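You operate a simulated robot arm through the tools that you are given. There is no shell and no other tool. Be economical: measure what you need, move in short steps, check, and stop when the job is done.

You are at the controls of a simulated robot arm. One attempt, no reset.

## Task
Shut the nip, unlock the folder, jog one cloth and lay it on the check plate.
Fine: hang the padlock on its parking bar; switch on to jog and off afterwards; the dials stay at the job ticket's width.
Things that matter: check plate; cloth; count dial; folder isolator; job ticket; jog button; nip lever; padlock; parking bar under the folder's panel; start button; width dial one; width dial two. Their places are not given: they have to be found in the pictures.

It is judged by the outcome, as a careful person would: the job done as asked, and still so three seconds after it is handed in. It fails if anything else is knocked over, pushed out of place, dropped, spilled or broken. Flat cloth is picked up by pressing the open fingertips on it (5 to 10 N) and closing them slowly along it; thin cloth reads only 2 to 8 mm in the jaws.

## Robot
A 6-joint arm with a two-finger parallel gripper, fixed in place. Base frame: the origin is at the foot of the arm, x ahead of it, y to its left, z up. Readings come in m, rad, newtons and seconds.
With the tool pointing down near the work surface it reaches from about 0.36 to 0.82 m from the base axis. Its first joint turns from -2.897 to 2.897 rad. Payload 3.91 kg.
Tool frame: the origin (TCP) lies between the finger pads and is the grasp point; the fingertips stand 0.03 m ahead of it; z points along the fingers, y is the line along which they close. Largest opening 0.11 m; finger width 0.02, thickness 0.01; the body of the gripper, 0.048 by 0.112 m, starts 0.055 m behind the TCP.
Orientation is that of the tool frame in the base frame, as a unit quaternion [w, x, y, z]. With the fingers straight down and closing along the base's y, the tool's x points along the base's -x, its y along +y and its z along -z.

## Interface
- The arm moves only by the tool arm_command. Its argument "moves" is a list of rows, each a list of 7 numbers: the shift along the tool's x, y, z in units of 25 mm (1.0 is 25 mm), then the turn, a rotation vector about the tool's x, y, z in units of 8 degrees (1.0 is 8 degrees), then the opening, from 0 (shut) to 1 (fully open). In form: [[tx, ty, tz, ax, ay, az, grip], ...]. A call has 1 to 12 rows; each row shifts and turns the commanded pose from where the row before left it, along the tool's axes as they then stand. A call with a number of a shift or a turn outside -1 to 1 is refused whole. Rows are played at 5 a second. More than 0.05 m and 0.15 rad between two rows, or a gripper value outside its range, and nothing of the call is played. A pose out of reach is approached as far as the arm can. The call stops where the force on the tool passes 40 N (or 10 N more than at its start, if that is more) or the arm is blocked; 0.2 s more then pass. The fingers move at their own pace (about 0.045 m/s each) and stop on an object; they squeeze with about 27 N. The grip force told is the motor's: it shows also when the fingers shut on nothing. Time passes only in rows, and 0.2 s behind the last, so rows that do not move let the fingers close. The reply holds the time, the measured pose of the TCP, the force on the tool along the base axes, the opening and the grip force, in the units named above and with some noise, with the torque about the TCP (base axes, N m) and any sound that the robot's microphone picked up.
- Cameras (640 x 400 px; columns grow to the right, rows downward): "scene" is fixed at [0.4012, -0.4982, 1.504]; the picture's right is [0.86, -0.51, 0.00], its down [-0.26, -0.43, -0.86] and it looks along [0.44, 0.74, -0.50] (base axes); focal length 315 px, centre (320, 200). "wrist" rides on the gripper at [0.077, 0.007, -0.114] in the tool frame; the picture's right is [-0.09, 1.00, 0.00], its down [-0.80, -0.07, -0.59] and it looks along [-0.59, -0.05, 0.80] (tool axes); focal length 270 px, centre (320, 200).
- get_image(camera): a new picture of that camera. The clock stands still meanwhile.
- slide_trunk(by): slides the trunk up (or, below 0, down) by that many m; the arm rides with it, the base frame stays. It gives what a move gives, with no picture.
- point_at(camera, pixels): for up to 12 pixels [column, row] of the newest picture of that camera ("zoom" is the newest enlarged one), the place [x, y, z] in the base frame of the surface seen there, good to about 0.002 m. The clock stands still meanwhile.
- inspect(camera, box): a new picture of the part [left, top, right, bottom] of that camera's present view, enlarged. The clock stands still meanwhile.
- hand_in(): hands the job in; it is judged then, once.

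Keep the steps short. Do not move on a guess: measure, check each grasp and each placing, and mend mistakes. In all there are 80 turns and 34 pictures (those below and enlarged ones count). Leave the gripper open and the arm clear of the work at the hand-in unless told otherwise, and finish with a single line.

The tools are called after ">>>" as name(argument=value, ...) on one line, values as JSON. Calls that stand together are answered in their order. arm_command: Moves the arm, as the interface text tells. Its arguments: {"type":"object","properties":{"moves":{"type":"array","items":{"type":"array","items":{"type":"number"}}}},"required":["moves"]} The other tools are called the same way: slide_trunk (by) slides the trunk up or down; get_image (camera) takes a picture; point_at (camera, pixels) gives the place of the surface under pixels of a picture; inspect (camera, box) takes an enlarged picture of a part of a camera's view; hand_in () hands the job in.

At the start:

```text
time: 0.0
tool_pos: [0.4473, 0.2111, 1.2715]
tool_rot: [0.0, 0.0, 1.0, 0.0]
wrist_force: [0.2, -0.8, 1.1]
wrist_torque: [-0.01, 0.01, -0.01]
grip_width: 0.1101
gripper_force: 0.1
trunk travel left (down, up): [-0.55, 0.06]
```

scene: 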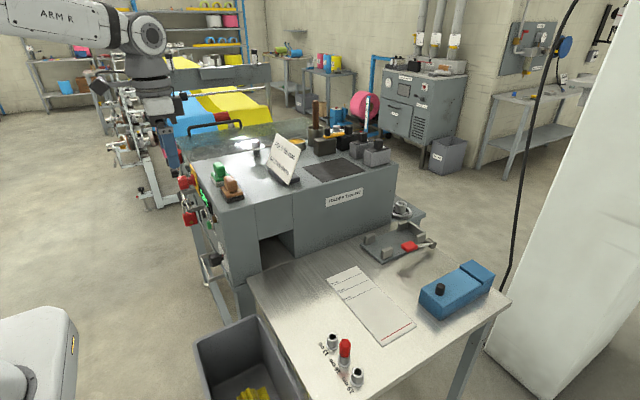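
wrist: 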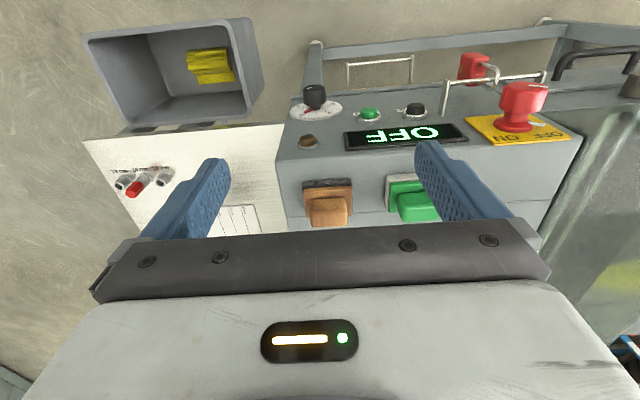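

I see a blue folder machine, a steel table with dials and a ticket, and a panel with switches. First I take enlarged views of the panel and the table.

>>> inspect(camera="scene", box=[150, 120, 310, 220])

>>> inspect(camera="scene", box=[300, 190, 500, 315])

>>> inspect(camera="scene", box=[240, 260, 440, 400])

>>> inspect(camera="wrist", box=[270, 30, 590, 230])

```text
4.00 times, centred on (230, 170) of scene
```

zoom: 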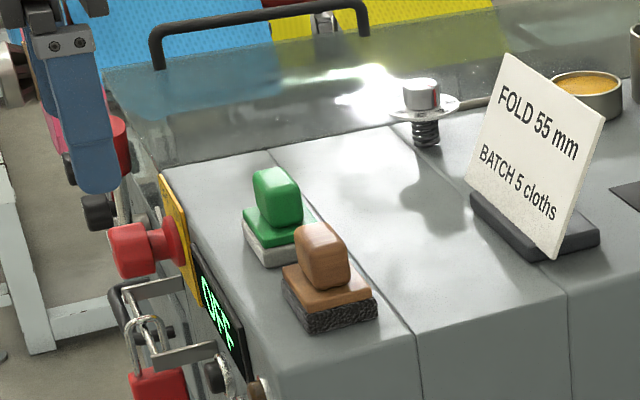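

```text
3.20 times, centred on (400, 252) of scene
```

zoom: 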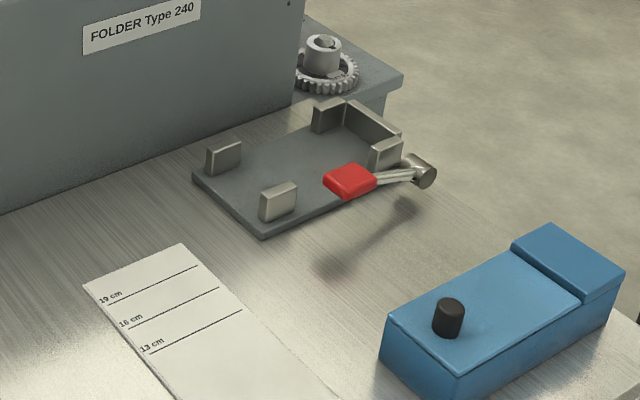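

```text
2.86 times, centred on (340, 330) of scene
```

zoom: 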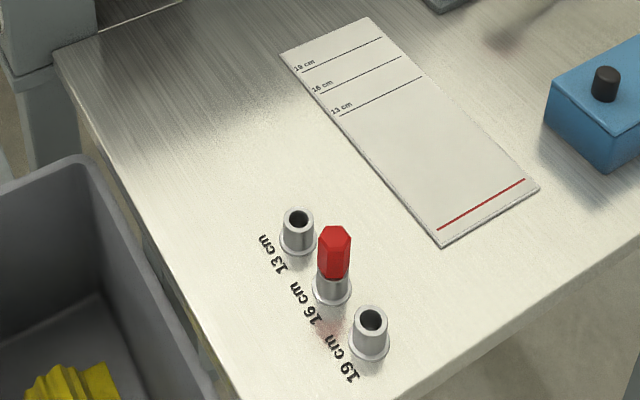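

```text
2.00 times, centred on (430, 130) of wrist
```

zoom: 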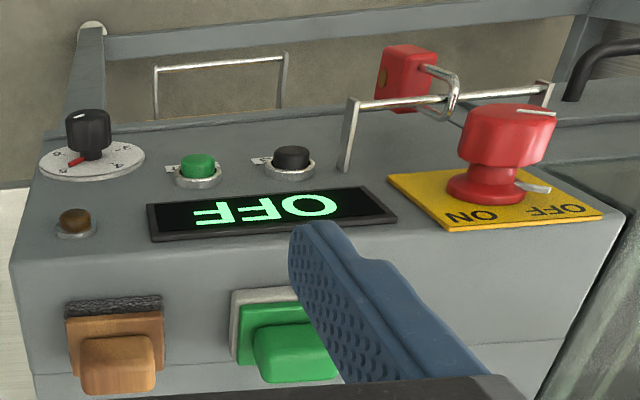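

The panel faces the robot, with dial, green and black buttons, isolator and padlock. I measure these in the newest zoom, and the main things in the scene picture.

>>> point_at(camera="zoom", pixels=[[88, 118], [198, 162], [292, 155], [405, 80], [455, 90], [345, 160], [430, 103], [510, 120], [450, 215], [220, 65], [75, 218], [270, 205]])

>>> point_at(camera="scene", pixels=[[408, 246], [440, 288], [375, 305], [345, 345], [260, 390], [260, 145], [285, 160], [186, 182], [188, 218], [320, 175], [160, 110], [215, 262]])

>>> inspect(camera="scene", box=[80, 60, 280, 185])

>>> inspect(camera="scene", box=[160, 150, 280, 290])

```text
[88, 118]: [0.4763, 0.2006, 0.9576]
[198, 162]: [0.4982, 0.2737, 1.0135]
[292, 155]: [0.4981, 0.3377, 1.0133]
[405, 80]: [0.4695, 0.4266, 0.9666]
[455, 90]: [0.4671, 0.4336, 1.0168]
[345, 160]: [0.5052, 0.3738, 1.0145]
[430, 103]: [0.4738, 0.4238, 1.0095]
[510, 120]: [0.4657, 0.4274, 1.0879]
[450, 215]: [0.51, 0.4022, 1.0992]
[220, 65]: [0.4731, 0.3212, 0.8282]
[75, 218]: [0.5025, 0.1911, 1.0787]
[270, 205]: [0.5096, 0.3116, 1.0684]
```

```text
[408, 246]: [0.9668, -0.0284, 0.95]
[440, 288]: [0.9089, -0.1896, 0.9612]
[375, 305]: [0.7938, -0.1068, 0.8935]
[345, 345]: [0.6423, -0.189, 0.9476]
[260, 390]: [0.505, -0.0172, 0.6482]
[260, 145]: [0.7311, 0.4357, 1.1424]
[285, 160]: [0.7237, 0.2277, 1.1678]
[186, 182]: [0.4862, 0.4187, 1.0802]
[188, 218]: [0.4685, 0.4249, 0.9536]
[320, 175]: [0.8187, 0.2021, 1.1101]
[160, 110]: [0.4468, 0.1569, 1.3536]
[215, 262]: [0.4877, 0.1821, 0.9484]
```

```text
3.20 times, centred on (180, 122) of scene
```

zoom: 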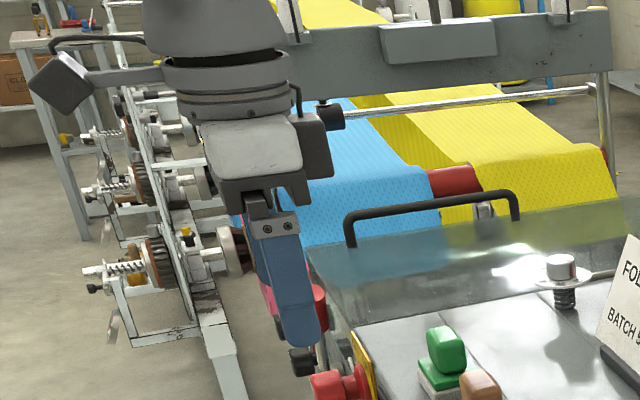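

```text
2.86 times, centred on (220, 220) of scene
```

zoom: 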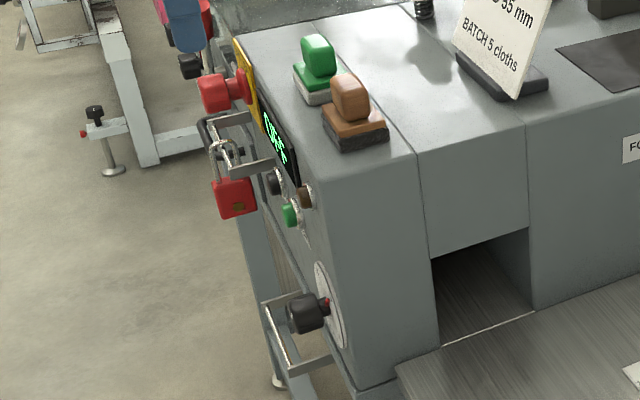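

Panel: count dial (0.48,0.20,0.96), green button (0.50,0.27,1.01), black button (0.50,0.34,1.01), isolator (0.466,0.427,1.09), padlock hanging near (0.47,0.43,0.97), empty bar (0.473,0.32,0.83). The nip lever and width dials aren't found yet; I move left at this height to look.

>>> arm_command(moves=[[0.5, 1, 0, 0, 0, 0, 1], [0.5, 1, 0, 0, 0, 0, 1], [0.5, 1, 0, 0, 0, 0, 1], [0, 1, 0, 0, 0, 0, 1], [0, 1, 0, 0, 0, 0, 1], [0, 1, 0, 0, 0, 0, 1], [0, 1, 0, 0, 0, 0, 1], [0, 1, 0, 0, 0, 0, 1], [0, 1, 0, 0, 0, 0, 1], [0, 1, 0, 0, 0, 0, 1], [0, 1, 0, 0, 0, 0, 1], [0, 1, 0, 0, 0, 0, 1]])

>>> get_image(camera="wrist")

```text
time: 2.6
tool_pos: [0.4111, 0.5123, 1.2693]
tool_rot: [0.0, 0.001, 1.0, 0.0]
wrist_force: [1.0, 0.1, -0.2]
wrist_torque: [-0.04, 0.01, 0.01]
grip_width: 0.1098
gripper_force: 0.1
trunk travel left (down, up): [-0.55, 0.06]
```

```text
25 pictures are left
```

wrist: 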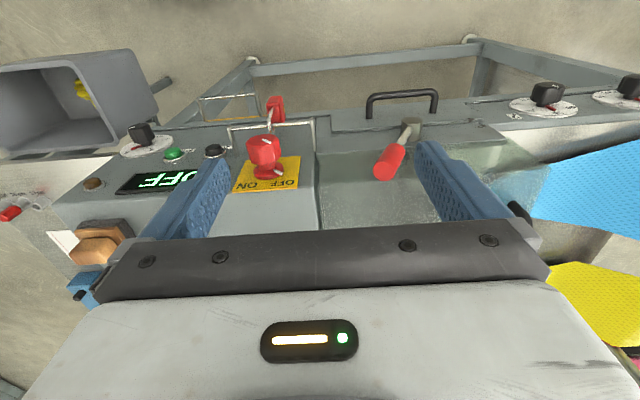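

Now I see the red lever (390,160), a low black handle, and two dials at right (545,98), (630,92). I enlarge these.

>>> inspect(camera="wrist", box=[180, 70, 450, 240])

>>> point_at(camera="wrist", pixels=[[388, 165], [380, 175], [402, 147], [410, 123], [545, 95], [630, 88], [400, 95], [475, 125], [305, 123], [228, 97], [272, 120], [263, 145]])

>>> inspect(camera="wrist", box=[480, 60, 640, 160])

```text
2.35 times, centred on (315, 155) of wrist
```

zoom: 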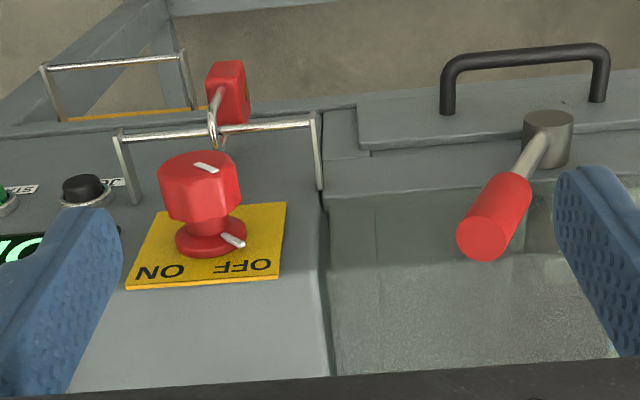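

```text
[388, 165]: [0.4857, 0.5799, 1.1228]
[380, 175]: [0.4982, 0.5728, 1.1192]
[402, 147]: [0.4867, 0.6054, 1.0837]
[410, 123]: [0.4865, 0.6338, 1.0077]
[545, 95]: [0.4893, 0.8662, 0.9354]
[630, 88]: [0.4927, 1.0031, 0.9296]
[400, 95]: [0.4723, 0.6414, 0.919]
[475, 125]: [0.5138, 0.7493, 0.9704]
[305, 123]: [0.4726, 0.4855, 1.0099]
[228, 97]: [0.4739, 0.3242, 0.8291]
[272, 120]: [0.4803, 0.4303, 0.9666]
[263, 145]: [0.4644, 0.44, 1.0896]
```

```text
4.00 times, centred on (560, 110) of wrist
```

zoom: 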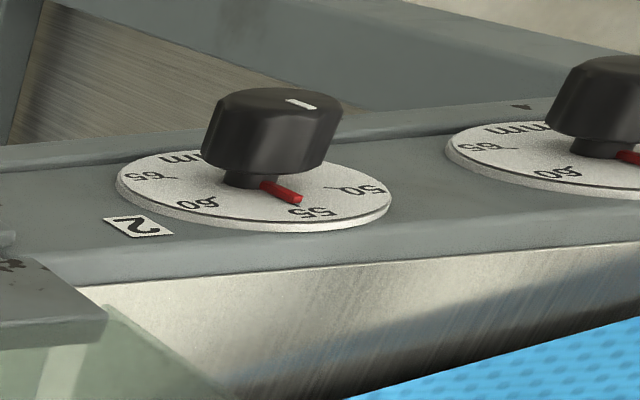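

The nip lever is the red handle at (0.486,0.58,1.12) with hub (0.487,0.634,1.0); dials one and two are at y≈1.0 and 0.87. I back off slightly, go down and tilt the tool forward so the camera looks level at the panel.

>>> arm_command(moves=[[1, 0, 0, 0, 0, 0, 1], [1, 0, 0.5, 0, 0, 0, 1], [0, 1, 1, 0, 0, 0, 1], [0, 1, 1, 0, 0, 0, 1], [0, 0, 1, 0, 0, 0, 1], [0, 0, 0, 0, -1, 0, 1], [0, 0, 0, 0, -1, 0, 1], [0, 0, 0, 0, -1, 0, 1], [0, 0, 0, 0, -1, 0, 1], [0, 0, 0, 0, -1, 0, 1], [0, 0, 0, 0, -1, 0, 1], [0, 0, 0, 0, -0.7, 0, 1]])

>>> get_image(camera="wrist")

```text
time: 5.2
tool_pos: [0.359, 0.5616, 1.1847]
tool_rot: [0.452, 0.001, 0.892, 0.0]
wrist_force: [-0.9, -0.6, 0.6]
wrist_torque: [-0.02, -0.02, 0.01]
grip_width: 0.1096
gripper_force: 0.1
trunk travel left (down, up): [-0.55, 0.06]
```

```text
22 pictures are left
```

wrist: 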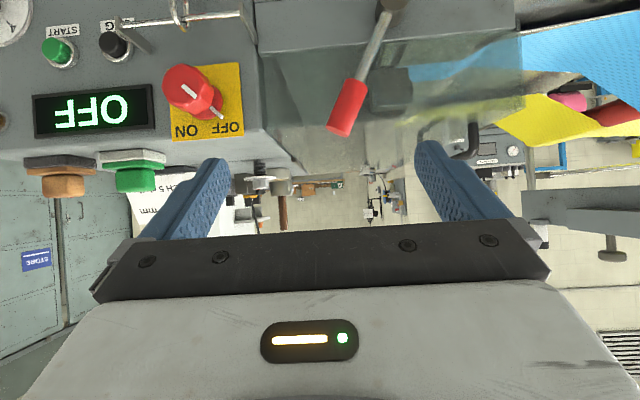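

View is level (upside down). Isolator pointer is at OFF; ON lies to the right. I lower 0.15 m to see lever hub, padlock and bars.

>>> arm_command(moves=[[0.966, 0, 0.711, 0, 0, 0, 1], [0.966, 0, 0.711, 0, 0, 0, 1], [0.966, 0, 0.711, 0, 0, 0, 1], [0.966, 0, 0.711, 0, 0, 0, 1], [0.966, 0, 0.711, 0, 0, 0, 1]])

>>> get_image(camera="wrist")

```text
time: 6.4
tool_pos: [0.3598, 0.563, 1.0324]
tool_rot: [0.451, 0.001, 0.893, -0.001]
wrist_force: [1.1, -0.4, -0.6]
wrist_torque: [0.04, 0.03, 0.02]
grip_width: 0.11
gripper_force: 0.2
trunk travel left (down, up): [-0.55, 0.06]
```

```text
21 pictures are left
```

wrist: 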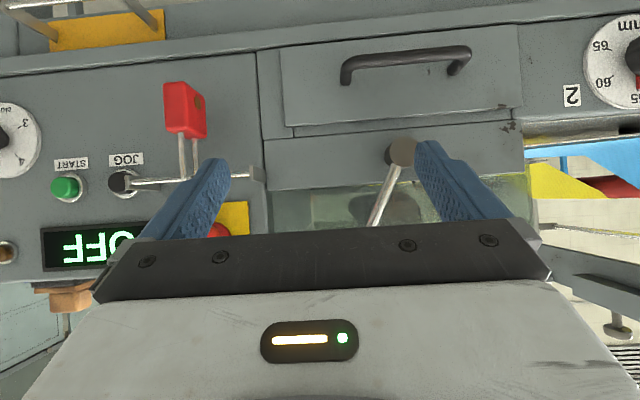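

I enlarge the padlock/hasp and the lever hub here.

>>> inspect(camera="wrist", box=[90, 70, 270, 200])

>>> point_at(camera="zoom", pixels=[[270, 70], [400, 90], [280, 180], [340, 230], [385, 230], [325, 270], [270, 220], [400, 200], [375, 180], [200, 395], [310, 395], [115, 395]])

>>> point_at(camera="wrist", pixels=[[183, 85], [180, 130], [207, 135], [255, 172], [190, 180], [402, 150], [385, 195], [373, 222], [160, 25], [108, 47], [150, 8], [620, 60]])

```text
3.08 times, centred on (180, 135) of wrist
```

zoom: 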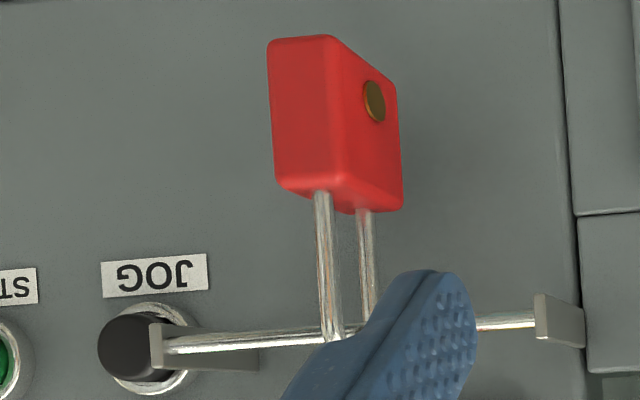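

```text
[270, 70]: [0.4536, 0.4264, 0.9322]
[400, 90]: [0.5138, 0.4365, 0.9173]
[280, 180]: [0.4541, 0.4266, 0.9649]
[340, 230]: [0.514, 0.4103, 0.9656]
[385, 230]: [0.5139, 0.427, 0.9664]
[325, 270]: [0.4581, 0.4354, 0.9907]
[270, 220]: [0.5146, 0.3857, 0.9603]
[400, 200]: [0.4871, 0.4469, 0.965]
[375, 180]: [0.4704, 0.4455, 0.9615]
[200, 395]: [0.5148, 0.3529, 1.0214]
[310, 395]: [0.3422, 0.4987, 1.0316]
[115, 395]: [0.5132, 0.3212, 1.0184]
```

```text
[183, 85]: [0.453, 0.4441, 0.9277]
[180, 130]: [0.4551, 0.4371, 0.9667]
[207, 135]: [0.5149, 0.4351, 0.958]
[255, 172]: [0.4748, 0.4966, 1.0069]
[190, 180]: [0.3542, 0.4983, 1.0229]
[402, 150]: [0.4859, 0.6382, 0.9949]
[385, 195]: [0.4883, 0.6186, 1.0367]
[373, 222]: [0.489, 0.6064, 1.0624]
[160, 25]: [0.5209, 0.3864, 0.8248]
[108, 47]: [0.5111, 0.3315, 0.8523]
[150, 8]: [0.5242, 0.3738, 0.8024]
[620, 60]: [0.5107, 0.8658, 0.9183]
```

The padlock body spans x 0.453–0.489, y 0.4265–0.4455, z ~0.923–0.965; bar at x 0.474, z 1.01. I move right so it sits between the fingers and see its shackle unobstructed.

>>> arm_command(moves=[[0, -1, 0, 0, 0, 0, 1], [0, -1, 0, 0, 0, 0, 1], [0, -1, 0, 0, 0, 0, 1], [0, -1, 0, 0, 0, 0, 1], [0, -1, 0, 0, 0, 0, 1]])

>>> inspect(camera="wrist", box=[200, 60, 440, 230])

```text
time: 7.6
tool_pos: [0.3592, 0.4354, 1.0339]
tool_rot: [0.451, 0.0, 0.892, 0.001]
wrist_force: [1.0, 0.6, -0.6]
wrist_torque: [-0.04, 0.03, 0.02]
grip_width: 0.1099
gripper_force: 0.0
trunk travel left (down, up): [-0.55, 0.06]
```

```text
2.35 times, centred on (320, 145) of wrist
```

zoom: 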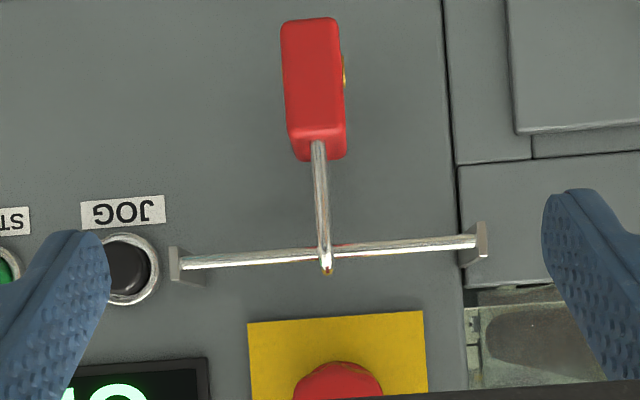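

The front leg runs from body to top. Whether the rear leg is open I check from the scene camera, which views the shackle side-on.

>>> inspect(camera="scene", box=[172, 190, 212, 222])

```text
12.50 times, centred on (192, 206) of scene
```

zoom: 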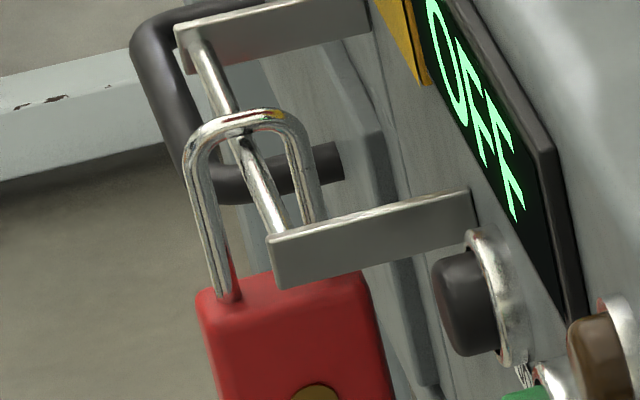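

Still unclear at the rear leg. I move up 0.07 and left 0.12, from where the shackle is clear of the fingers, and enlarge strongly.

>>> arm_command(moves=[[-0.9, 1, -0.66, 0, 0, 0, 1], [-0.9, 1, -0.66, 0, 0, 0, 1], [-0.45, 1, -0.33, 0, 0, 0, 1], [0, 1, 0, 0, 0, 0, 1], [0, 1, 0, 0, 0, 0, 1]])

>>> inspect(camera="wrist", box=[140, 20, 260, 120])

```text
time: 8.8
tool_pos: [0.3595, 0.5614, 1.1033]
tool_rot: [0.451, 0.001, 0.893, -0.002]
wrist_force: [-0.2, 0.2, 0.9]
wrist_torque: [-0.02, 0.04, 0.01]
grip_width: 0.11
gripper_force: 0.2
trunk travel left (down, up): [-0.55, 0.06]
```

```text
4.00 times, centred on (200, 70) of wrist
```

zoom: 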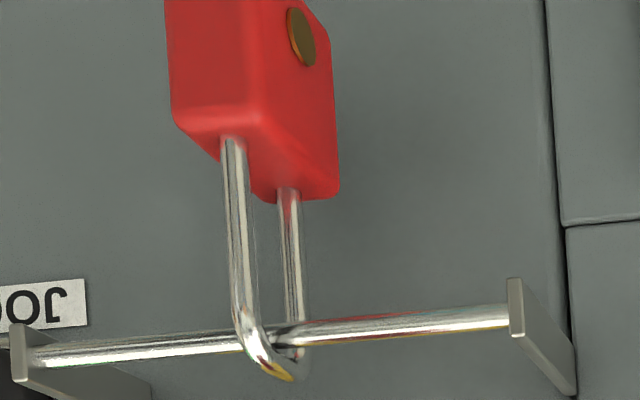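

The shackle is closed, with brass buttons on both y faces of the body. Before handling it, the nip lever comes first; I enlarge its hub for labels or stops.

>>> inspect(camera="wrist", box=[290, 40, 640, 240])

```text
1.83 times, centred on (465, 140) of wrist
```

zoom: 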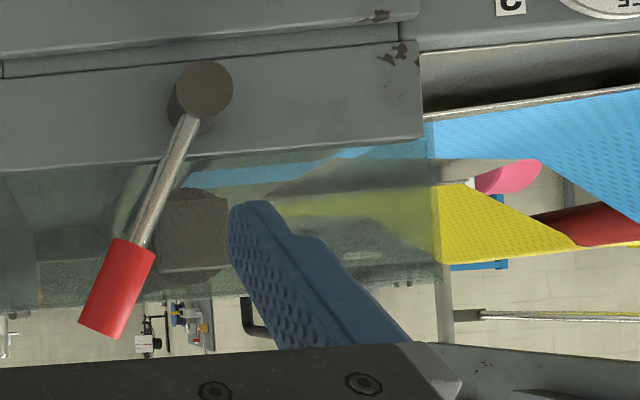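

No labels. The lever's handle leans to −y (right). I close the fingers and place them on its right side (y≈0.53), then test pushing gently to +y.

>>> arm_command(moves=[[0, -0.4, 0, 0, 0, 0, 0], [0, -0.4, 0, 0, 0, 0, 0], [0, -0.45, 0, 0, 0, 0, 0], [0, 0, 0, 0, 0, 0, 0], [0, 0, 0, 0, 0, 0, 0], [-0.752, 0, 0.589, 0, 0, 0, 0], [-0.752, 0, 0.589, 0, 0, 0, 0], [-0.752, 0, 0.589, 0, 0, 0, 0], [-0.752, 0, 0.589, 0, 0, 0, 0], [-0.752, 0, 0.589, 0, 0, 0, 0]])

>>> arm_command(moves=[[0, 0.6, 0, 0, 0, 0, 0], [0, 0.6, 0, 0, 0, 0, 0], [0, 0.4, 0, 0, 0, 0, 0], [0, 0.4, 0, 0, 0, 0, 0]])

```text
time: 11.0
tool_pos: [0.4745, 0.528, 1.1358]
tool_rot: [0.45, 0.0, 0.893, -0.001]
wrist_force: [0.1, -0.4, -0.2]
wrist_torque: [0.0, 0.01, 0.0]
grip_width: 0.0
gripper_force: 26.8
trunk travel left (down, up): [-0.55, 0.06]
```

```text
time: 12.0
tool_pos: [0.4732, 0.5792, 1.1343]
tool_rot: [0.451, 0.001, 0.893, 0.0]
wrist_force: [-0.3, -1.1, 1.3]
wrist_torque: [0.02, -0.03, -0.03]
grip_width: 0.0
gripper_force: 26.6
trunk travel left (down, up): [-0.55, 0.06]
```

It swings with ~1 N. I continue to +y and watch for a stop.

>>> arm_command(moves=[[0, 0.7, 0, 0, 0, 0, 0], [0, 0.7, 0, 0, 0, 0, 0], [0, 0.7, 0, 0, 0, 0, 0], [0, 0.7, 0, 0, 0, 0, 0], [0.3, 0.6, 0.22, 0, 0, 0, 0], [0.3, 0.6, 0.22, 0, 0, 0, 0]])

>>> get_image(camera="wrist")

```text
time: 13.5
tool_pos: [0.473, 0.6703, 1.1233]
tool_rot: [0.454, 0.006, 0.891, -0.004]
wrist_force: [-13.4, -27.5, 12.4]
wrist_torque: [-0.62, 0.1, -0.39]
grip_width: 0.0
gripper_force: 27.1
trunk travel left (down, up): [-0.55, 0.06]
stopped in row 6: the force on the tool passed its limit at 45 N (the readings are from after the stop); the commanded pose is now the measured one
```

```text
15 pictures are left
```

wrist: 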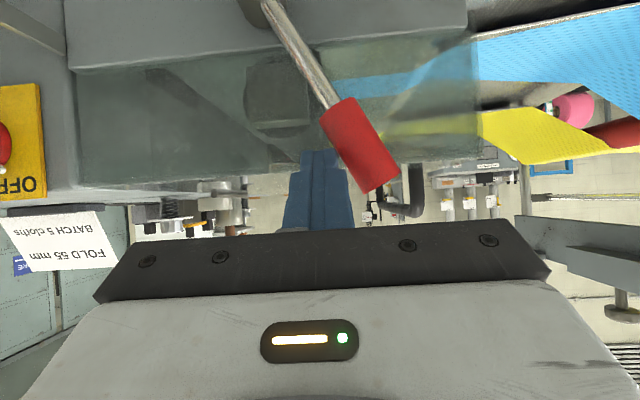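

The lever hit its stop, now leaning left as a mirror image: nip shut. I back off to −y, then retreat, and open.

>>> arm_command(moves=[[0, -0.8, 0, 0, 0, 0, 0], [0, -0.8, 0, 0, 0, 0, 0], [0.593, -1, -0.805, 0, 0, 0, 0], [0.593, -1, -0.805, 0, 0, 0, 0], [0.593, -1, -0.805, 0, 0, 0, 0], [0.593, -1, -0.805, 0, 0, 0, 0.5], [0.593, -1, -0.805, 0, 0, 0, 1], [0, -1, 0, 0, 0, 0, 1], [0, -1, 0, 0, 0, 0, 1]])

>>> get_image(camera="wrist")

```text
time: 15.5
tool_pos: [0.3476, 0.4626, 1.1189]
tool_rot: [0.452, 0.004, 0.892, -0.003]
wrist_force: [0.0, -0.5, -0.2]
wrist_torque: [0.02, 0.01, -0.02]
grip_width: 0.0853
gripper_force: 0.1
trunk travel left (down, up): [-0.55, 0.06]
```

```text
14 pictures are left
```

wrist: 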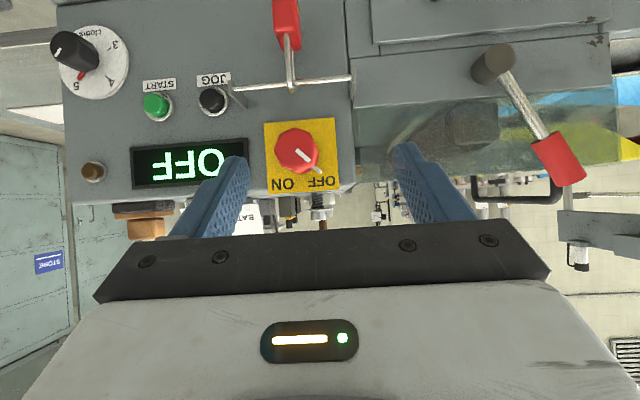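

The lever stays put. Now the padlock: I go to a pre-grasp 0.1 m behind its body along the tool axis, then advance with the jaws at 0.6.

>>> arm_command(moves=[[0.537, -0.213, 0.823, 0, 0, 0, 0.6], [0.537, -0.213, 0.823, 0, 0, 0, 0.6], [0.537, -0.213, 0.823, 0, 0, 0, 0.6], [0.537, -0.213, 0.823, 0, 0, 0, 0.6], [0.537, -0.213, 0.823, 0, 0, 0, 0.6], [0, 0, 0, 0, 0, 0, 0.6]])

>>> get_image(camera="wrist")

```text
time: 16.9
tool_pos: [0.3937, 0.4348, 1.0024]
tool_rot: [0.452, 0.003, 0.892, -0.003]
wrist_force: [0.1, 0.4, 0.1]
wrist_torque: [-0.01, 0.0, 0.01]
grip_width: 0.066
gripper_force: 0.2
trunk travel left (down, up): [-0.55, 0.06]
```

```text
13 pictures are left
```

wrist: 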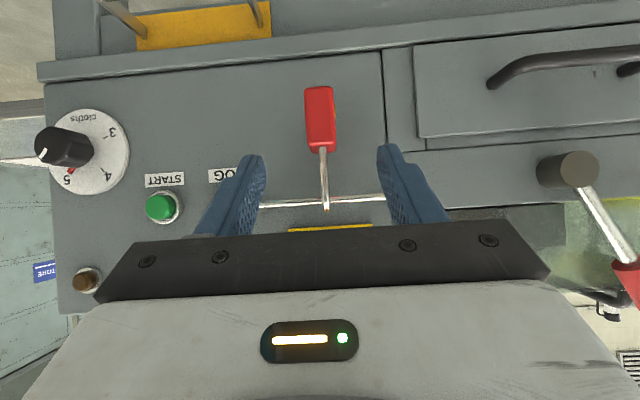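

Centred. Advance along the tool axis 0.097 m and close.

>>> arm_command(moves=[[0, 0, 1, 0, 0, 0, 0.6], [0, 0, 1, 0, 0, 0, 0.6], [0, 0, 1, 0, 0, 0, 0.6], [0, 0, 0.9, 0, 0, 0, 0.6], [0, 0, 0, 0, 0, 0, 0], [0, 0, 0, 0, 0, 0, 0], [0, 0, 0, 0, 0, 0, 0], [0, 0, 0, 0, 0, 0, 0]])

```text
time: 18.7
tool_pos: [0.4708, 0.4342, 0.9461]
tool_rot: [0.452, 0.003, 0.892, -0.003]
wrist_force: [-0.2, -0.7, 0.1]
wrist_torque: [0.01, -0.02, -0.02]
grip_width: 0.0216
gripper_force: 27.1
trunk travel left (down, up): [-0.55, 0.06]
```

Gripped at 21.6 mm. I check from the scene camera whether squeezing opened the shackle.

>>> inspect(camera="scene", box=[166, 185, 216, 225])

```text
10.00 times, centred on (191, 205) of scene
```

zoom: 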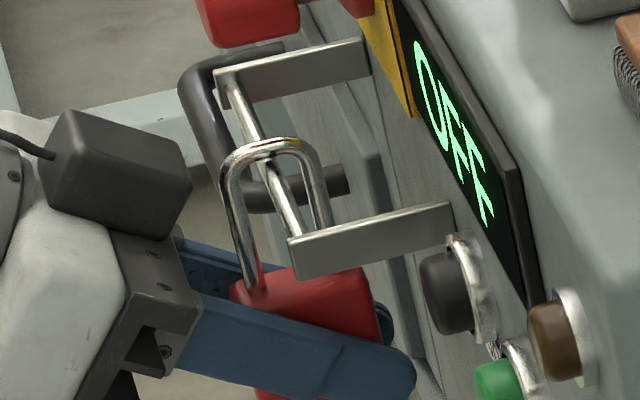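

Still closed. An unlocked padlock would open when its body is pulled down off the shackle; I try a gentle downward pull.

>>> arm_command(moves=[[0.161, 0, 0.119, 0, 0, 0, 0], [0.161, 0, 0.119, 0, 0, 0, 0], [0.161, 0, 0.119, 0, 0, 0, 0]])

```text
time: 19.5
tool_pos: [0.4697, 0.4331, 0.9312]
tool_rot: [0.453, 0.004, 0.891, -0.004]
wrist_force: [-0.6, 2.3, 19.3]
wrist_torque: [-0.18, -0.09, -0.01]
grip_width: 0.0216
gripper_force: 27.2
trunk travel left (down, up): [-0.55, 0.06]
```

It moved 15 mm with 19 N; I look whether the body slid off the shackle or slipped in the jaws.

>>> inspect(camera="scene", box=[166, 185, 216, 225])

```text
10.00 times, centred on (191, 205) of scene
```

zoom: 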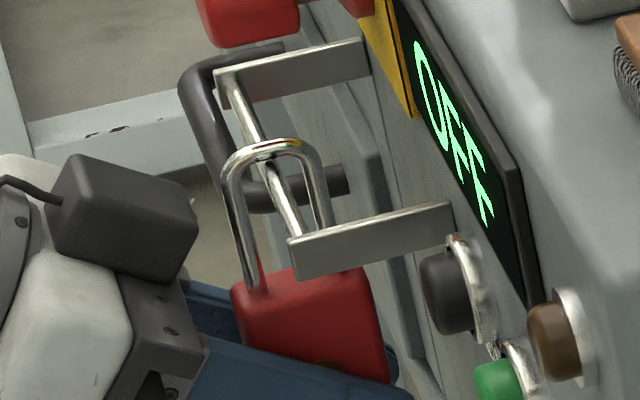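

It slipped in the jaws; the shackle stays. I open, re-centre 15 mm higher, regrip, then lift 20 mm and watch the force.

>>> arm_command(moves=[[0, 0, 0, 0, 0, 0, 0.4], [0, 0, 0, 0, 0, 0, 0.4], [-0.242, 0, -0.178, 0, 0, 0, 0.4], [-0.242, 0, -0.178, 0, 0, 0, 0.4], [0, 0, 0, 0, 0, 0, 0], [0, 0, 0, 0, 0, 0, 0], [0, 0, 0, 0, 0, 0, 0], [-0.215, 0, -0.158, 0, 0, 0, 0], [-0.215, 0, -0.158, 0, 0, 0, 0], [-0.215, 0, -0.158, 0, 0, 0, 0]])

```text
time: 21.7
tool_pos: [0.4699, 0.4343, 0.9662]
tool_rot: [0.451, 0.004, 0.892, -0.004]
wrist_force: [0.6, 0.1, -0.9]
wrist_torque: [0.01, 0.01, 0.01]
grip_width: 0.0217
gripper_force: 27.2
trunk travel left (down, up): [-0.55, 0.06]
```

Lifted freely. Now a gentle pull toward −x in 4 mm rows.

>>> arm_command(moves=[[0.095, 0, -0.129, 0, 0, 0, 0], [0.095, 0, -0.129, 0, 0, 0, 0], [0.095, 0, -0.129, 0, 0, 0, 0], [0.095, 0, -0.129, 0, 0, 0, 0]])

>>> inspect(camera="scene", box=[166, 185, 216, 225])

```text
time: 22.7
tool_pos: [0.4544, 0.4339, 0.9661]
tool_rot: [0.451, 0.003, 0.892, -0.003]
wrist_force: [0.8, -0.5, -0.4]
wrist_torque: [0.01, 0.02, 0.03]
grip_width: 0.0215
gripper_force: 26.9
trunk travel left (down, up): [-0.55, 0.06]
```

```text
10.00 times, centred on (191, 205) of scene
```

zoom: 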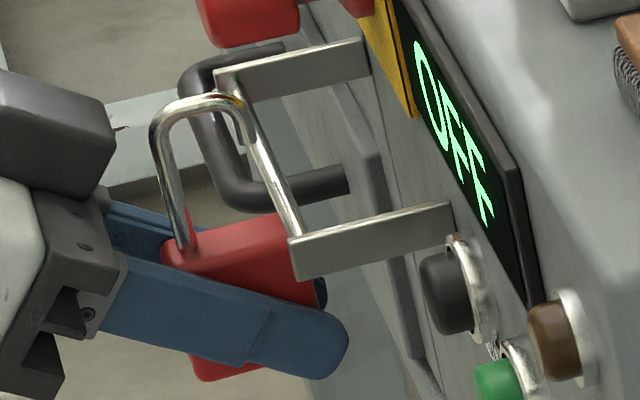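

The hook came free without force: it lifts up and out. I withdraw 6 cm, go down 0.18 and right 0.11 toward the parking bar.

>>> arm_command(moves=[[0.506, 0, -0.687, 0, 0, 0, 0], [0.506, 0, -0.687, 0, 0, 0, 0], [0.506, 0, -0.687, 0, 0, 0, 0], [0.96, -0.733, 0.708, 0, 0, 0, 0], [0.96, -0.733, 0.708, 0, 0, 0, 0], [0.96, -0.733, 0.708, 0, 0, 0, 0], [0.96, -0.733, 0.708, 0, 0, 0, 0], [0.96, -0.733, 0.708, 0, 0, 0, 0], [0.96, -0.733, 0.708, 0, 0, 0, 0]])

>>> get_image(camera="wrist")

```text
time: 24.7
tool_pos: [0.4127, 0.38, 0.8227]
tool_rot: [0.449, 0.002, 0.894, -0.012]
wrist_force: [0.0, -0.2, -1.3]
wrist_torque: [0.03, -0.02, 0.01]
grip_width: 0.0217
gripper_force: 27.4
out of reach, approached as far as the arm can: row 7, 8, 9
trunk travel left (down, up): [-0.55, 0.06]
```

```text
9 pictures are left
```

wrist: 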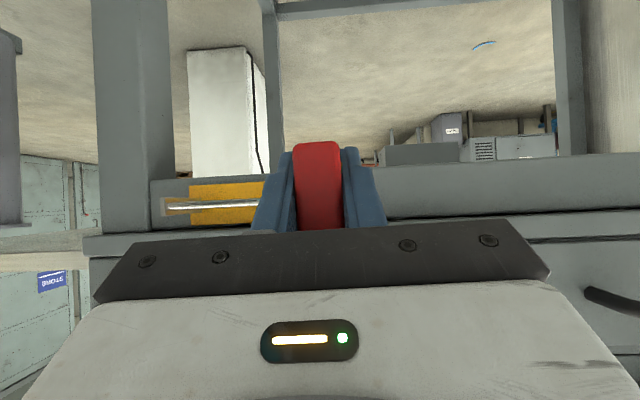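

Out of reach at this trunk height. I slide the trunk down 0.15 (space in front of the rail is free), then read the pose.

>>> slide_trunk(by=-0.15)

```text
time: 26.5
tool_pos: [0.4115, 0.3813, 0.6729]
tool_rot: [0.45, 0.002, 0.893, -0.012]
wrist_force: [-0.5, 0.1, -2.0]
wrist_torque: [0.02, -0.01, 0.02]
grip_width: 0.0216
gripper_force: 27.0
trunk travel left (down, up): [-0.4, 0.21]
```

Now to the pre-hang point (0.385, 0.324, 0.79).

>>> arm_command(moves=[[-0.785, -0.57, -0.907, 0, 0, 0, 0], [-0.785, -0.57, -0.907, 0, 0, 0, 0], [-0.785, -0.57, -0.907, 0, 0, 0, 0], [-0.785, -0.57, -0.907, 0, 0, 0, 0]])

>>> inspect(camera="scene", box=[160, 215, 256, 285])

```text
time: 27.5
tool_pos: [0.3858, 0.3275, 0.7905]
tool_rot: [0.449, 0.002, 0.893, -0.012]
wrist_force: [-0.2, -0.6, -2.3]
wrist_torque: [0.03, 0.01, 0.0]
grip_width: 0.0217
gripper_force: 27.1
trunk travel left (down, up): [-0.4, 0.21]
```

```text
5.71 times, centred on (208, 250) of scene
```

zoom: 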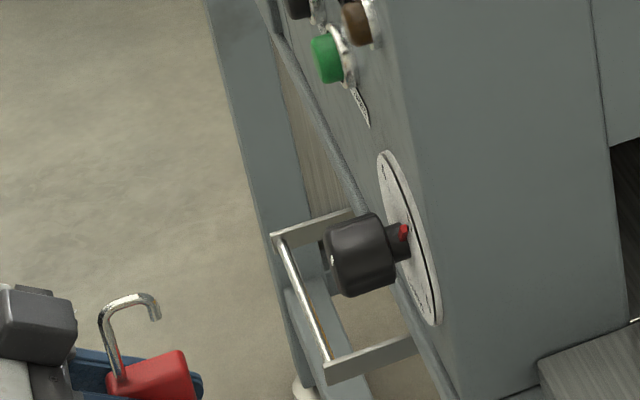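

The shackle is clearly an open hook now. At height +25 mm I move 85 mm toward +x over the bar.

>>> arm_command(moves=[[-0.501, -0.03, 0.68, 0, 0, 0, 0], [-0.501, -0.03, 0.68, 0, 0, 0, 0], [-0.501, -0.03, 0.68, 0, 0, 0, 0], [-0.501, -0.03, 0.68, 0, 0, 0, 0]])

>>> inspect(camera="scene", box=[170, 225, 250, 285])

```text
time: 28.5
tool_pos: [0.4703, 0.322, 0.7895]
tool_rot: [0.449, 0.002, 0.893, -0.011]
wrist_force: [-0.4, -1.0, -1.0]
wrist_torque: [-0.01, -0.03, 0.01]
grip_width: 0.0218
gripper_force: 26.7
trunk travel left (down, up): [-0.4, 0.21]
```

```text
6.67 times, centred on (210, 255) of scene
```

zoom: 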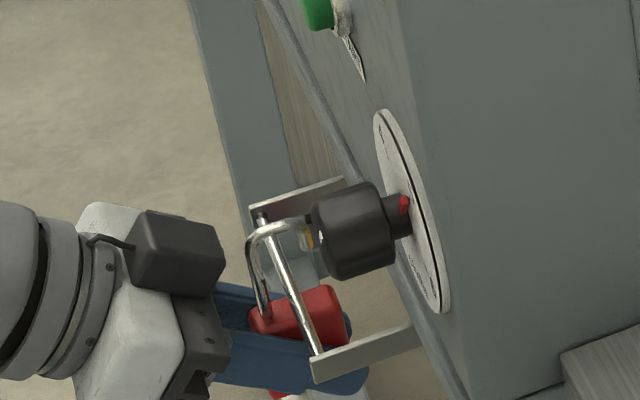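

The bar lies between the legs. I lower 25 mm in small rows.

>>> arm_command(moves=[[0.201, 0, 0.148, 0, 0, 0, 0], [0.201, 0, 0.148, 0, 0, 0, 0], [0.201, 0, 0.148, 0, 0, 0, 0], [0.161, 0, 0.119, 0, 0, 0, 0], [0, 0, 0, 0, 0, 0, 0]])

```text
time: 29.7
tool_pos: [0.4703, 0.3215, 0.7671]
tool_rot: [0.449, 0.003, 0.893, -0.012]
wrist_force: [0.4, 0.2, -0.7]
wrist_torque: [0.02, 0.04, 0.0]
grip_width: 0.0217
gripper_force: 27.0
trunk travel left (down, up): [-0.4, 0.21]
```

No contact yet; 3 mm rows until a light contact.

>>> arm_command(moves=[[0.08, 0, 0.059, 0, 0, 0, 0], [0.08, 0, 0.059, 0, 0, 0, 0], [0, 0, 0, 0, 0, 0, 0]])

```text
time: 30.5
tool_pos: [0.4706, 0.3215, 0.7631]
tool_rot: [0.451, 0.002, 0.893, -0.01]
wrist_force: [2.7, -1.9, 10.5]
wrist_torque: [0.07, 0.15, -0.02]
grip_width: 0.0217
gripper_force: 26.6
trunk travel left (down, up): [-0.4, 0.21]
```

10 N upward: the shackle rests on the bar. I open and withdraw along the tool axis.

>>> arm_command(moves=[[-0.04, 0, -0.03, 0, 0, 0, 0.25], [0, 0, 0, 0, 0, 0, 0.45], [0, 0, 0, 0, 0, 0, 0.55], [0, 0, -0.4, 0, 0, 0, 0.55], [0, 0, -1, 0, 0, 0, 0.55], [0, 0, -1, 0, 0, 0, 0.55], [0, 0, -1, 0, 0, 0, 0.55], [0, 0, -1, 0, 0, 0, 0.55]])

>>> inspect(camera="scene", box=[160, 160, 260, 285])

```text
time: 32.3
tool_pos: [0.3828, 0.3223, 0.8275]
tool_rot: [0.449, 0.002, 0.894, -0.012]
wrist_force: [-0.7, 0.3, 0.1]
wrist_torque: [0.03, -0.05, 0.06]
grip_width: 0.0604
gripper_force: 0.1
trunk travel left (down, up): [-0.4, 0.21]
```

```text
3.20 times, centred on (210, 222) of scene
```

zoom: 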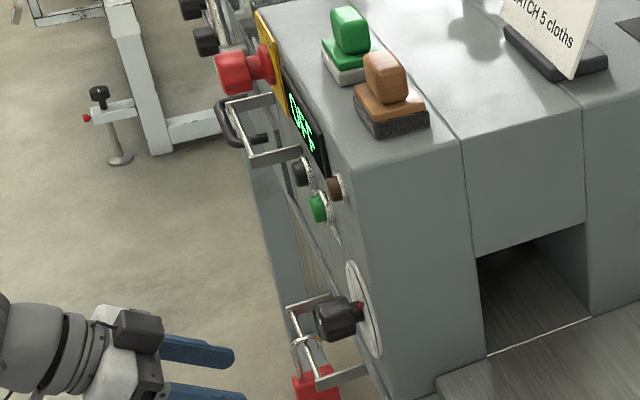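

Padlock hangs on the parking bar, the lock bar is empty. Next the isolator: I measure the knob from this zoom.

>>> point_at(camera="zoom", pixels=[[218, 60], [218, 85], [225, 72], [235, 53], [240, 72], [240, 92], [248, 55], [248, 90], [262, 62], [275, 60], [265, 25], [285, 100]])

```text
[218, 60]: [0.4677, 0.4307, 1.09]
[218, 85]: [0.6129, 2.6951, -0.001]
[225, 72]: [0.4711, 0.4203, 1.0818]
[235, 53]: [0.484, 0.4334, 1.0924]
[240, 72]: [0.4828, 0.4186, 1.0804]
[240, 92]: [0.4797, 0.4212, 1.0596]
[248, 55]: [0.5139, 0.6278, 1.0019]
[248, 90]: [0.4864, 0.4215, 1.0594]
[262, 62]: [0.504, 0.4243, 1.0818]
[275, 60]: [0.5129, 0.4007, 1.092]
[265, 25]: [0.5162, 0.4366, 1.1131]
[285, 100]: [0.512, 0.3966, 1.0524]
```

Knob: centre ≈ (y 0.438, z 1.075), radius ~19 mm, cap x 0.464–0.490. I slide the trunk up again, then level the tool and pre-turn it −44° so there's room to turn +90° clockwise.

>>> slide_trunk(by=0.15)

>>> arm_command(moves=[[-0.785, 0.93, -0.578, 0, 0, 0, 0.55], [-0.785, 0.93, -0.578, 0, 0, 0, 0.55], [-0.785, 0.93, -0.578, 0, 0, 0, 0.55], [-0.785, 0.93, -0.578, 0, 0, 0, 0.55], [0, 0.93, 0, 0, -1, 0, 0.55], [0, 0, 0, 0, -1, 0, 0.55], [0, 0, 0, 0, -1, 0, 0.55], [0, 0, 0, 0, -1, 0, 0.55], [0, 0, 0, 0, -0.6, 0, 0.55]])

```text
time: 34.0
tool_pos: [0.3828, 0.323, 0.9774]
tool_rot: [0.45, 0.002, 0.893, -0.012]
wrist_force: [0.5, -0.6, 0.2]
wrist_torque: [-0.03, 0.01, 0.01]
grip_width: 0.0605
gripper_force: 0.0
trunk travel left (down, up): [-0.55, 0.06]
```

```text
time: 36.0
tool_pos: [0.3847, 0.4417, 1.0735]
tool_rot: [0.709, -0.001, 0.705, -0.012]
wrist_force: [-0.6, 0.0, -0.1]
wrist_torque: [0.0, -0.02, -0.01]
grip_width: 0.0606
gripper_force: 0.1
trunk travel left (down, up): [-0.55, 0.06]
```

Tool is level. I correct y by −4 mm, pre-turn −44°, and advance 87 mm over the knob.

>>> arm_command(moves=[[0, -0.15, 0, 0, 0, -1, 0.55], [0, 0, 0, 0, 0, -1, 0.55], [0, 0, 0, 0, 0, -1, 0.55], [0, 0, 0, 0, 0, -1, 0.55], [0, 0, 0, 0, 0, -1, 0.55], [0, 0, 0, 0, 0, -0.5, 0.55], [0, 0, 1, 0, 0, 0, 0.55], [0, 0, 1, 0, 0, 0, 0.55], [0, 0, 1, 0, 0, 0, 0.55], [0, 0, 0.4, 0, 0, 0, 0.55]])

```text
time: 38.2
tool_pos: [0.4696, 0.4356, 1.074]
tool_rot: [0.652, -0.267, 0.654, -0.276]
wrist_force: [0.6, -0.6, 1.1]
wrist_torque: [0.02, -0.02, 0.0]
grip_width: 0.0605
gripper_force: 0.2
trunk travel left (down, up): [-0.55, 0.06]
```

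No contact. Close on the knob.

>>> arm_command(moves=[[0, 0, 0, 0, 0, 0, 0.3], [0, 0, 0, 0, 0, 0, 0.15], [0, 0, 0, 0, 0, 0, 0], [0, 0, 0, 0, 0, 0, 0]])

```text
time: 39.2
tool_pos: [0.4685, 0.4342, 1.0743]
tool_rot: [0.653, -0.265, 0.654, -0.276]
wrist_force: [4.4, -5.2, 11.3]
wrist_torque: [-0.08, 0.82, -0.02]
grip_width: 0.04
gripper_force: 45.0
trunk travel left (down, up): [-0.55, 0.06]
```

Held at 40 mm with 12 N side load; I shift 1.5 mm along −tool y to relieve it and begin turning +z.

>>> arm_command(moves=[[0, -0.06, 0, 0, 0, 0, 0], [0, 0, 0, 0, 0, 0.5, 0], [0, 0, 0, 0, 0, 1, 0], [0, 0, 0, 0, 0, 1, 0]])

```text
time: 40.2
tool_pos: [0.4678, 0.4348, 1.074]
tool_rot: [0.691, -0.148, 0.69, -0.158]
wrist_force: [-11.3, -1.1, 4.2]
wrist_torque: [-0.02, 1.45, 0.54]
grip_width: 0.0399
gripper_force: 44.9
trunk travel left (down, up): [-0.55, 0.06]
```

Turning freely (20° so far). Continue.

>>> arm_command(moves=[[0, 0, 0, 0, 0, 1, 0], [0, 0, 0, 0, 0, 1, 0], [0, 0, 0, 0, 0, 1, 0], [0, 0, 0, 0, 0, 1, 0], [0, 0, 0, 0, 0, 1, 0]])

```text
time: 41.4
tool_pos: [0.4694, 0.435, 1.0748]
tool_rot: [0.703, 0.097, 0.699, 0.086]
wrist_force: [-15.1, -7.1, -3.4]
wrist_torque: [-0.09, 0.59, 1.24]
grip_width: 0.0398
gripper_force: 45.0
trunk travel left (down, up): [-0.55, 0.06]
```

60° turned. Continue up to 90°.

>>> arm_command(moves=[[0, 0, 0, 0, 0, 1, 0], [0, 0, 0, 0, 0, 1, 0], [0, 0, 0, 0, 0, 1, 0], [0, 0, 0, 0, 0, 0.75, 0]])

>>> get_image(camera="wrist")

```text
time: 41.7
tool_pos: [0.47, 0.4344, 1.0751]
tool_rot: [0.7, 0.107, 0.701, 0.087]
wrist_force: [-10.4, -8.7, 1.8]
wrist_torque: [-0.07, -0.02, 1.15]
grip_width: 0.0403
gripper_force: 45.1
out of reach, approached as far as the arm can: row 1
trunk travel left (down, up): [-0.55, 0.06]
stopped in row 1: the force on the tool passed its limit at 60 N (the readings are from after the stop); the commanded pose is now the measured one
```

```text
5 pictures are left
```

wrist: 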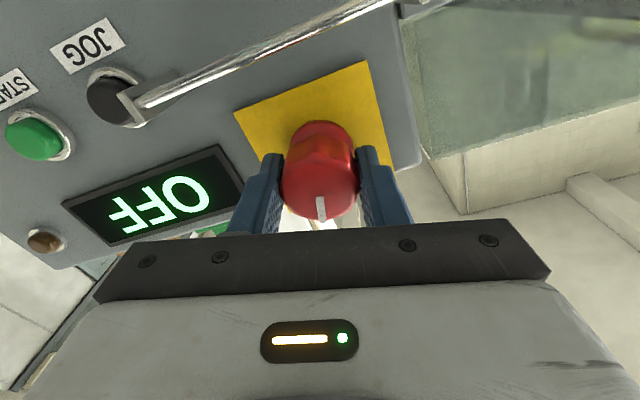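

The mark is now ~15° right of straight up (was 45° left), display still OFF; the wrist reached its limit. I open, turn back −56° around the knob, regrip and continue.

>>> arm_command(moves=[[0, 0, 0, 0, 0, 0, 0.55], [0, 0, 0, 0, 0, 0, 0.55], [0, 0, 0, 0, 0, -1, 0.55], [0, 0, 0, 0, 0, -1, 0.55], [0, 0, 0, 0, 0, -1, 0.55], [0, 0, 0, 0, 0, -1, 0.55], [0, 0, 0, 0, 0, -1, 0.55], [0, 0, 0, 0, 0, -1, 0.55], [0, 0, 0, 0, 0, -1, 0.55], [0, 0, 0, 0, 0, 0, 0.15], [0, 0, 0, 0, 0, 0, 0], [0, 0, 0, 0, 0, 0, 0]])

```text
time: 44.3
tool_pos: [0.4716, 0.4352, 1.0748]
tool_rot: [0.658, -0.235, 0.669, -0.252]
wrist_force: [1.8, -4.6, 5.8]
wrist_torque: [-0.02, 0.82, 0.27]
grip_width: 0.0398
gripper_force: 45.3
trunk travel left (down, up): [-0.55, 0.06]
```

Regripped. Turn further in small rows, listening for a click or a stop.

>>> arm_command(moves=[[0, 0, 0, 0, 0, 0.8, 0], [0, 0, 0, 0, 0, 0.8, 0], [0, 0, 0, 0, 0, 0.8, 0], [0, 0, 0, 0, 0, 0.8, 0], [0, 0, 0, 0, 0, 0.5, 0], [0, 0, 0, 0, 0, 0, 0]])

```text
time: 45.7
tool_pos: [0.4711, 0.4348, 1.0746]
tool_rot: [0.7, -0.056, 0.708, -0.076]
wrist_force: [0.3, -8.1, -1.0]
wrist_torque: [0.08, 0.74, 1.06]
grip_width: 0.0401
gripper_force: 44.9
trunk travel left (down, up): [-0.55, 0.06]
```

About 90° in total. A few more degrees to feel the end stop.

>>> arm_command(moves=[[0, 0, 0, 0, 0, 0.4, 0], [0, 0, 0, 0, 0, 0.4, 0], [0, 0, 0, 0, 0, 0.4, 0], [0, 0, 0, 0, 0, 0, 0]])

```text
time: 46.7
tool_pos: [0.4715, 0.4348, 1.0752]
tool_rot: [0.705, 0.004, 0.709, -0.017]
wrist_force: [0.4, -9.1, 4.7]
wrist_torque: [-0.03, 0.19, 0.99]
grip_width: 0.039
gripper_force: 44.8
trunk travel left (down, up): [-0.55, 0.06]
```

No sharp stop felt. I look at display and knob mark.

>>> get_image(camera="wrist")

```text
4 pictures are left
```

wrist: 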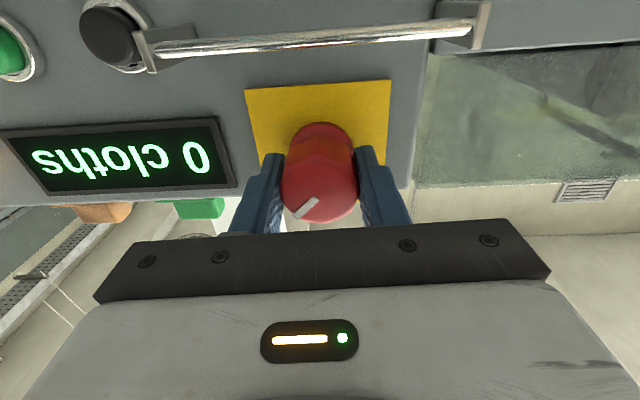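

Display reads "0 cloths": it's ON. I measure the jog button from this picture before leaving.

>>> point_at(camera="wrist", pixels=[[105, 30], [90, 30], [120, 45], [105, 12], [110, 60], [152, 60], [10, 50], [200, 30]])

>>> arm_command(moves=[[0, 0, 0, 0, 0, 0, 0.55], [0, 0, 0, 0, 0, 0, 0.55], [0, 0, -1, 0, 0, 0, 0.55], [0, 0, -1, 0, 0, 0, 0.55], [0, 0, -1, 0, 0, 0, 0.3], [0, 0, 0, 0, 0, 0, 0], [0, 0, 0, 0, 0, 0, 0], [0, 0, 0, 0, 0, 0, 0]])

```text
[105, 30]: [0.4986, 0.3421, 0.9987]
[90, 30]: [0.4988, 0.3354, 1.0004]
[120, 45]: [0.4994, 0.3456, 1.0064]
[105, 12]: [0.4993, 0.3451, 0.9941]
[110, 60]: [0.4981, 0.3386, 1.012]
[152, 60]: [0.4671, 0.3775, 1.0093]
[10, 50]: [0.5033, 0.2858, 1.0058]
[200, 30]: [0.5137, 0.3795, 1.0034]
```

```text
time: 48.5
tool_pos: [0.3971, 0.439, 1.0728]
tool_rot: [0.704, 0.004, 0.709, -0.017]
wrist_force: [0.0, 0.3, -0.6]
wrist_torque: [0.01, 0.0, 0.0]
grip_width: 0.0
gripper_force: 26.0
trunk travel left (down, up): [-0.55, 0.06]
```

Jog cap front x≈0.4985, centre ≈ (y 0.340, z 1.003). I line up the closed fingertips with it, stopping ~8 mm short.

>>> arm_command(moves=[[0.7, -0.98, 0, 0, 0, 0, 0], [0.7, -0.98, 0, 0, 0, 0, 0], [0.7, -0.98, 0, 0, 0, 0, 0], [0.7, -0.9, 0, 0, 0, 0, 0], [0, 0, 0.9, 0, 0, 0, 0], [0, 0, 0.9, 0, 0, 0, 0], [0, 0, 0.6, 0, 0, 0, 0]])

```text
time: 50.1
tool_pos: [0.4573, 0.3541, 1.0178]
tool_rot: [0.704, 0.003, 0.71, -0.018]
wrist_force: [-0.7, 0.7, -1.2]
wrist_torque: [-0.01, -0.03, -0.02]
grip_width: 0.0
gripper_force: 27.0
out of reach, approached as far as the arm can: row 4
trunk travel left (down, up): [-0.55, 0.06]
```

Short by 14 mm (reach). I back off 40 mm, lower the trunk 0.1, and re-approach.

>>> arm_command(moves=[[0, 0, -0.8, 0, 0, 0, 0], [0, 0, -0.8, 0, 0, 0, 0]])

>>> slide_trunk(by=-0.1)

>>> arm_command(moves=[[-0.85, -0.15, 0, 0, 0, 0, 0], [-0.85, -0.15, 0, 0, 0, 0, 0], [-0.85, -0.15, 0, 0, 0, 0, 0], [-0.85, -0.1, 0, 0, 0, 0, 0]])

```text
time: 50.7
tool_pos: [0.4164, 0.3569, 1.0193]
tool_rot: [0.705, 0.003, 0.709, -0.017]
wrist_force: [0.6, -0.5, -0.2]
wrist_torque: [-0.01, 0.02, 0.0]
grip_width: 0.0
gripper_force: 27.0
trunk travel left (down, up): [-0.55, 0.06]
```

```text
time: 52.0
tool_pos: [0.4179, 0.3554, 0.9182]
tool_rot: [0.704, 0.003, 0.71, -0.017]
wrist_force: [0.3, 0.2, 0.4]
wrist_torque: [0.0, 0.02, -0.03]
grip_width: 0.0
gripper_force: 26.5
trunk travel left (down, up): [-0.45, 0.16]
```

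```text
time: 53.0
tool_pos: [0.4186, 0.3421, 1.0042]
tool_rot: [0.705, 0.002, 0.71, -0.016]
wrist_force: [0.7, 0.5, 0.9]
wrist_torque: [-0.03, -0.01, -0.03]
grip_width: 0.0003
gripper_force: 26.5
trunk travel left (down, up): [-0.45, 0.16]
```

Aligned (0.342, 1.004). Forward 46 mm.

>>> arm_command(moves=[[0, 0, 0.7, 0, 0, 0, 0], [0, 0, 0.7, 0, 0, 0, 0], [0, 0, 0.44, 0, 0, 0, 0]])

>>> arm_command(moves=[[0, 0, 0.12, 0, 0, 0, 0], [0, 0, 0.12, 0, 0, 0, 0], [0, 0, 0.08, 0, 0, 0, 0]])

```text
time: 53.9
tool_pos: [0.4629, 0.3431, 1.0028]
tool_rot: [0.704, 0.003, 0.71, -0.017]
wrist_force: [0.2, 0.6, 0.1]
wrist_torque: [0.02, -0.01, -0.01]
grip_width: 0.0
gripper_force: 27.5
trunk travel left (down, up): [-0.45, 0.16]
```

```text
time: 54.6
tool_pos: [0.471, 0.3425, 1.0023]
tool_rot: [0.705, 0.003, 0.709, -0.016]
wrist_force: [-0.7, 0.9, 0.1]
wrist_torque: [0.0, -0.01, 0.01]
grip_width: 0.0
gripper_force: 27.3
trunk travel left (down, up): [-0.45, 0.16]
```

Fingertip x≈0.501, contact imminent. Press on 2 mm rows.

>>> arm_command(moves=[[0, 0, 0.1, 0, 0, 0, 0], [0, 0, 0.1, 0, 0, 0, 0]])

```text
time: 55.2
tool_pos: [0.4757, 0.3434, 1.0032]
tool_rot: [0.705, 0.002, 0.709, -0.016]
wrist_force: [-9.4, -1.1, -2.9]
wrist_torque: [-0.04, 0.06, -0.01]
grip_width: 0.0
gripper_force: 27.1
trunk travel left (down, up): [-0.45, 0.16]
heard: click
```

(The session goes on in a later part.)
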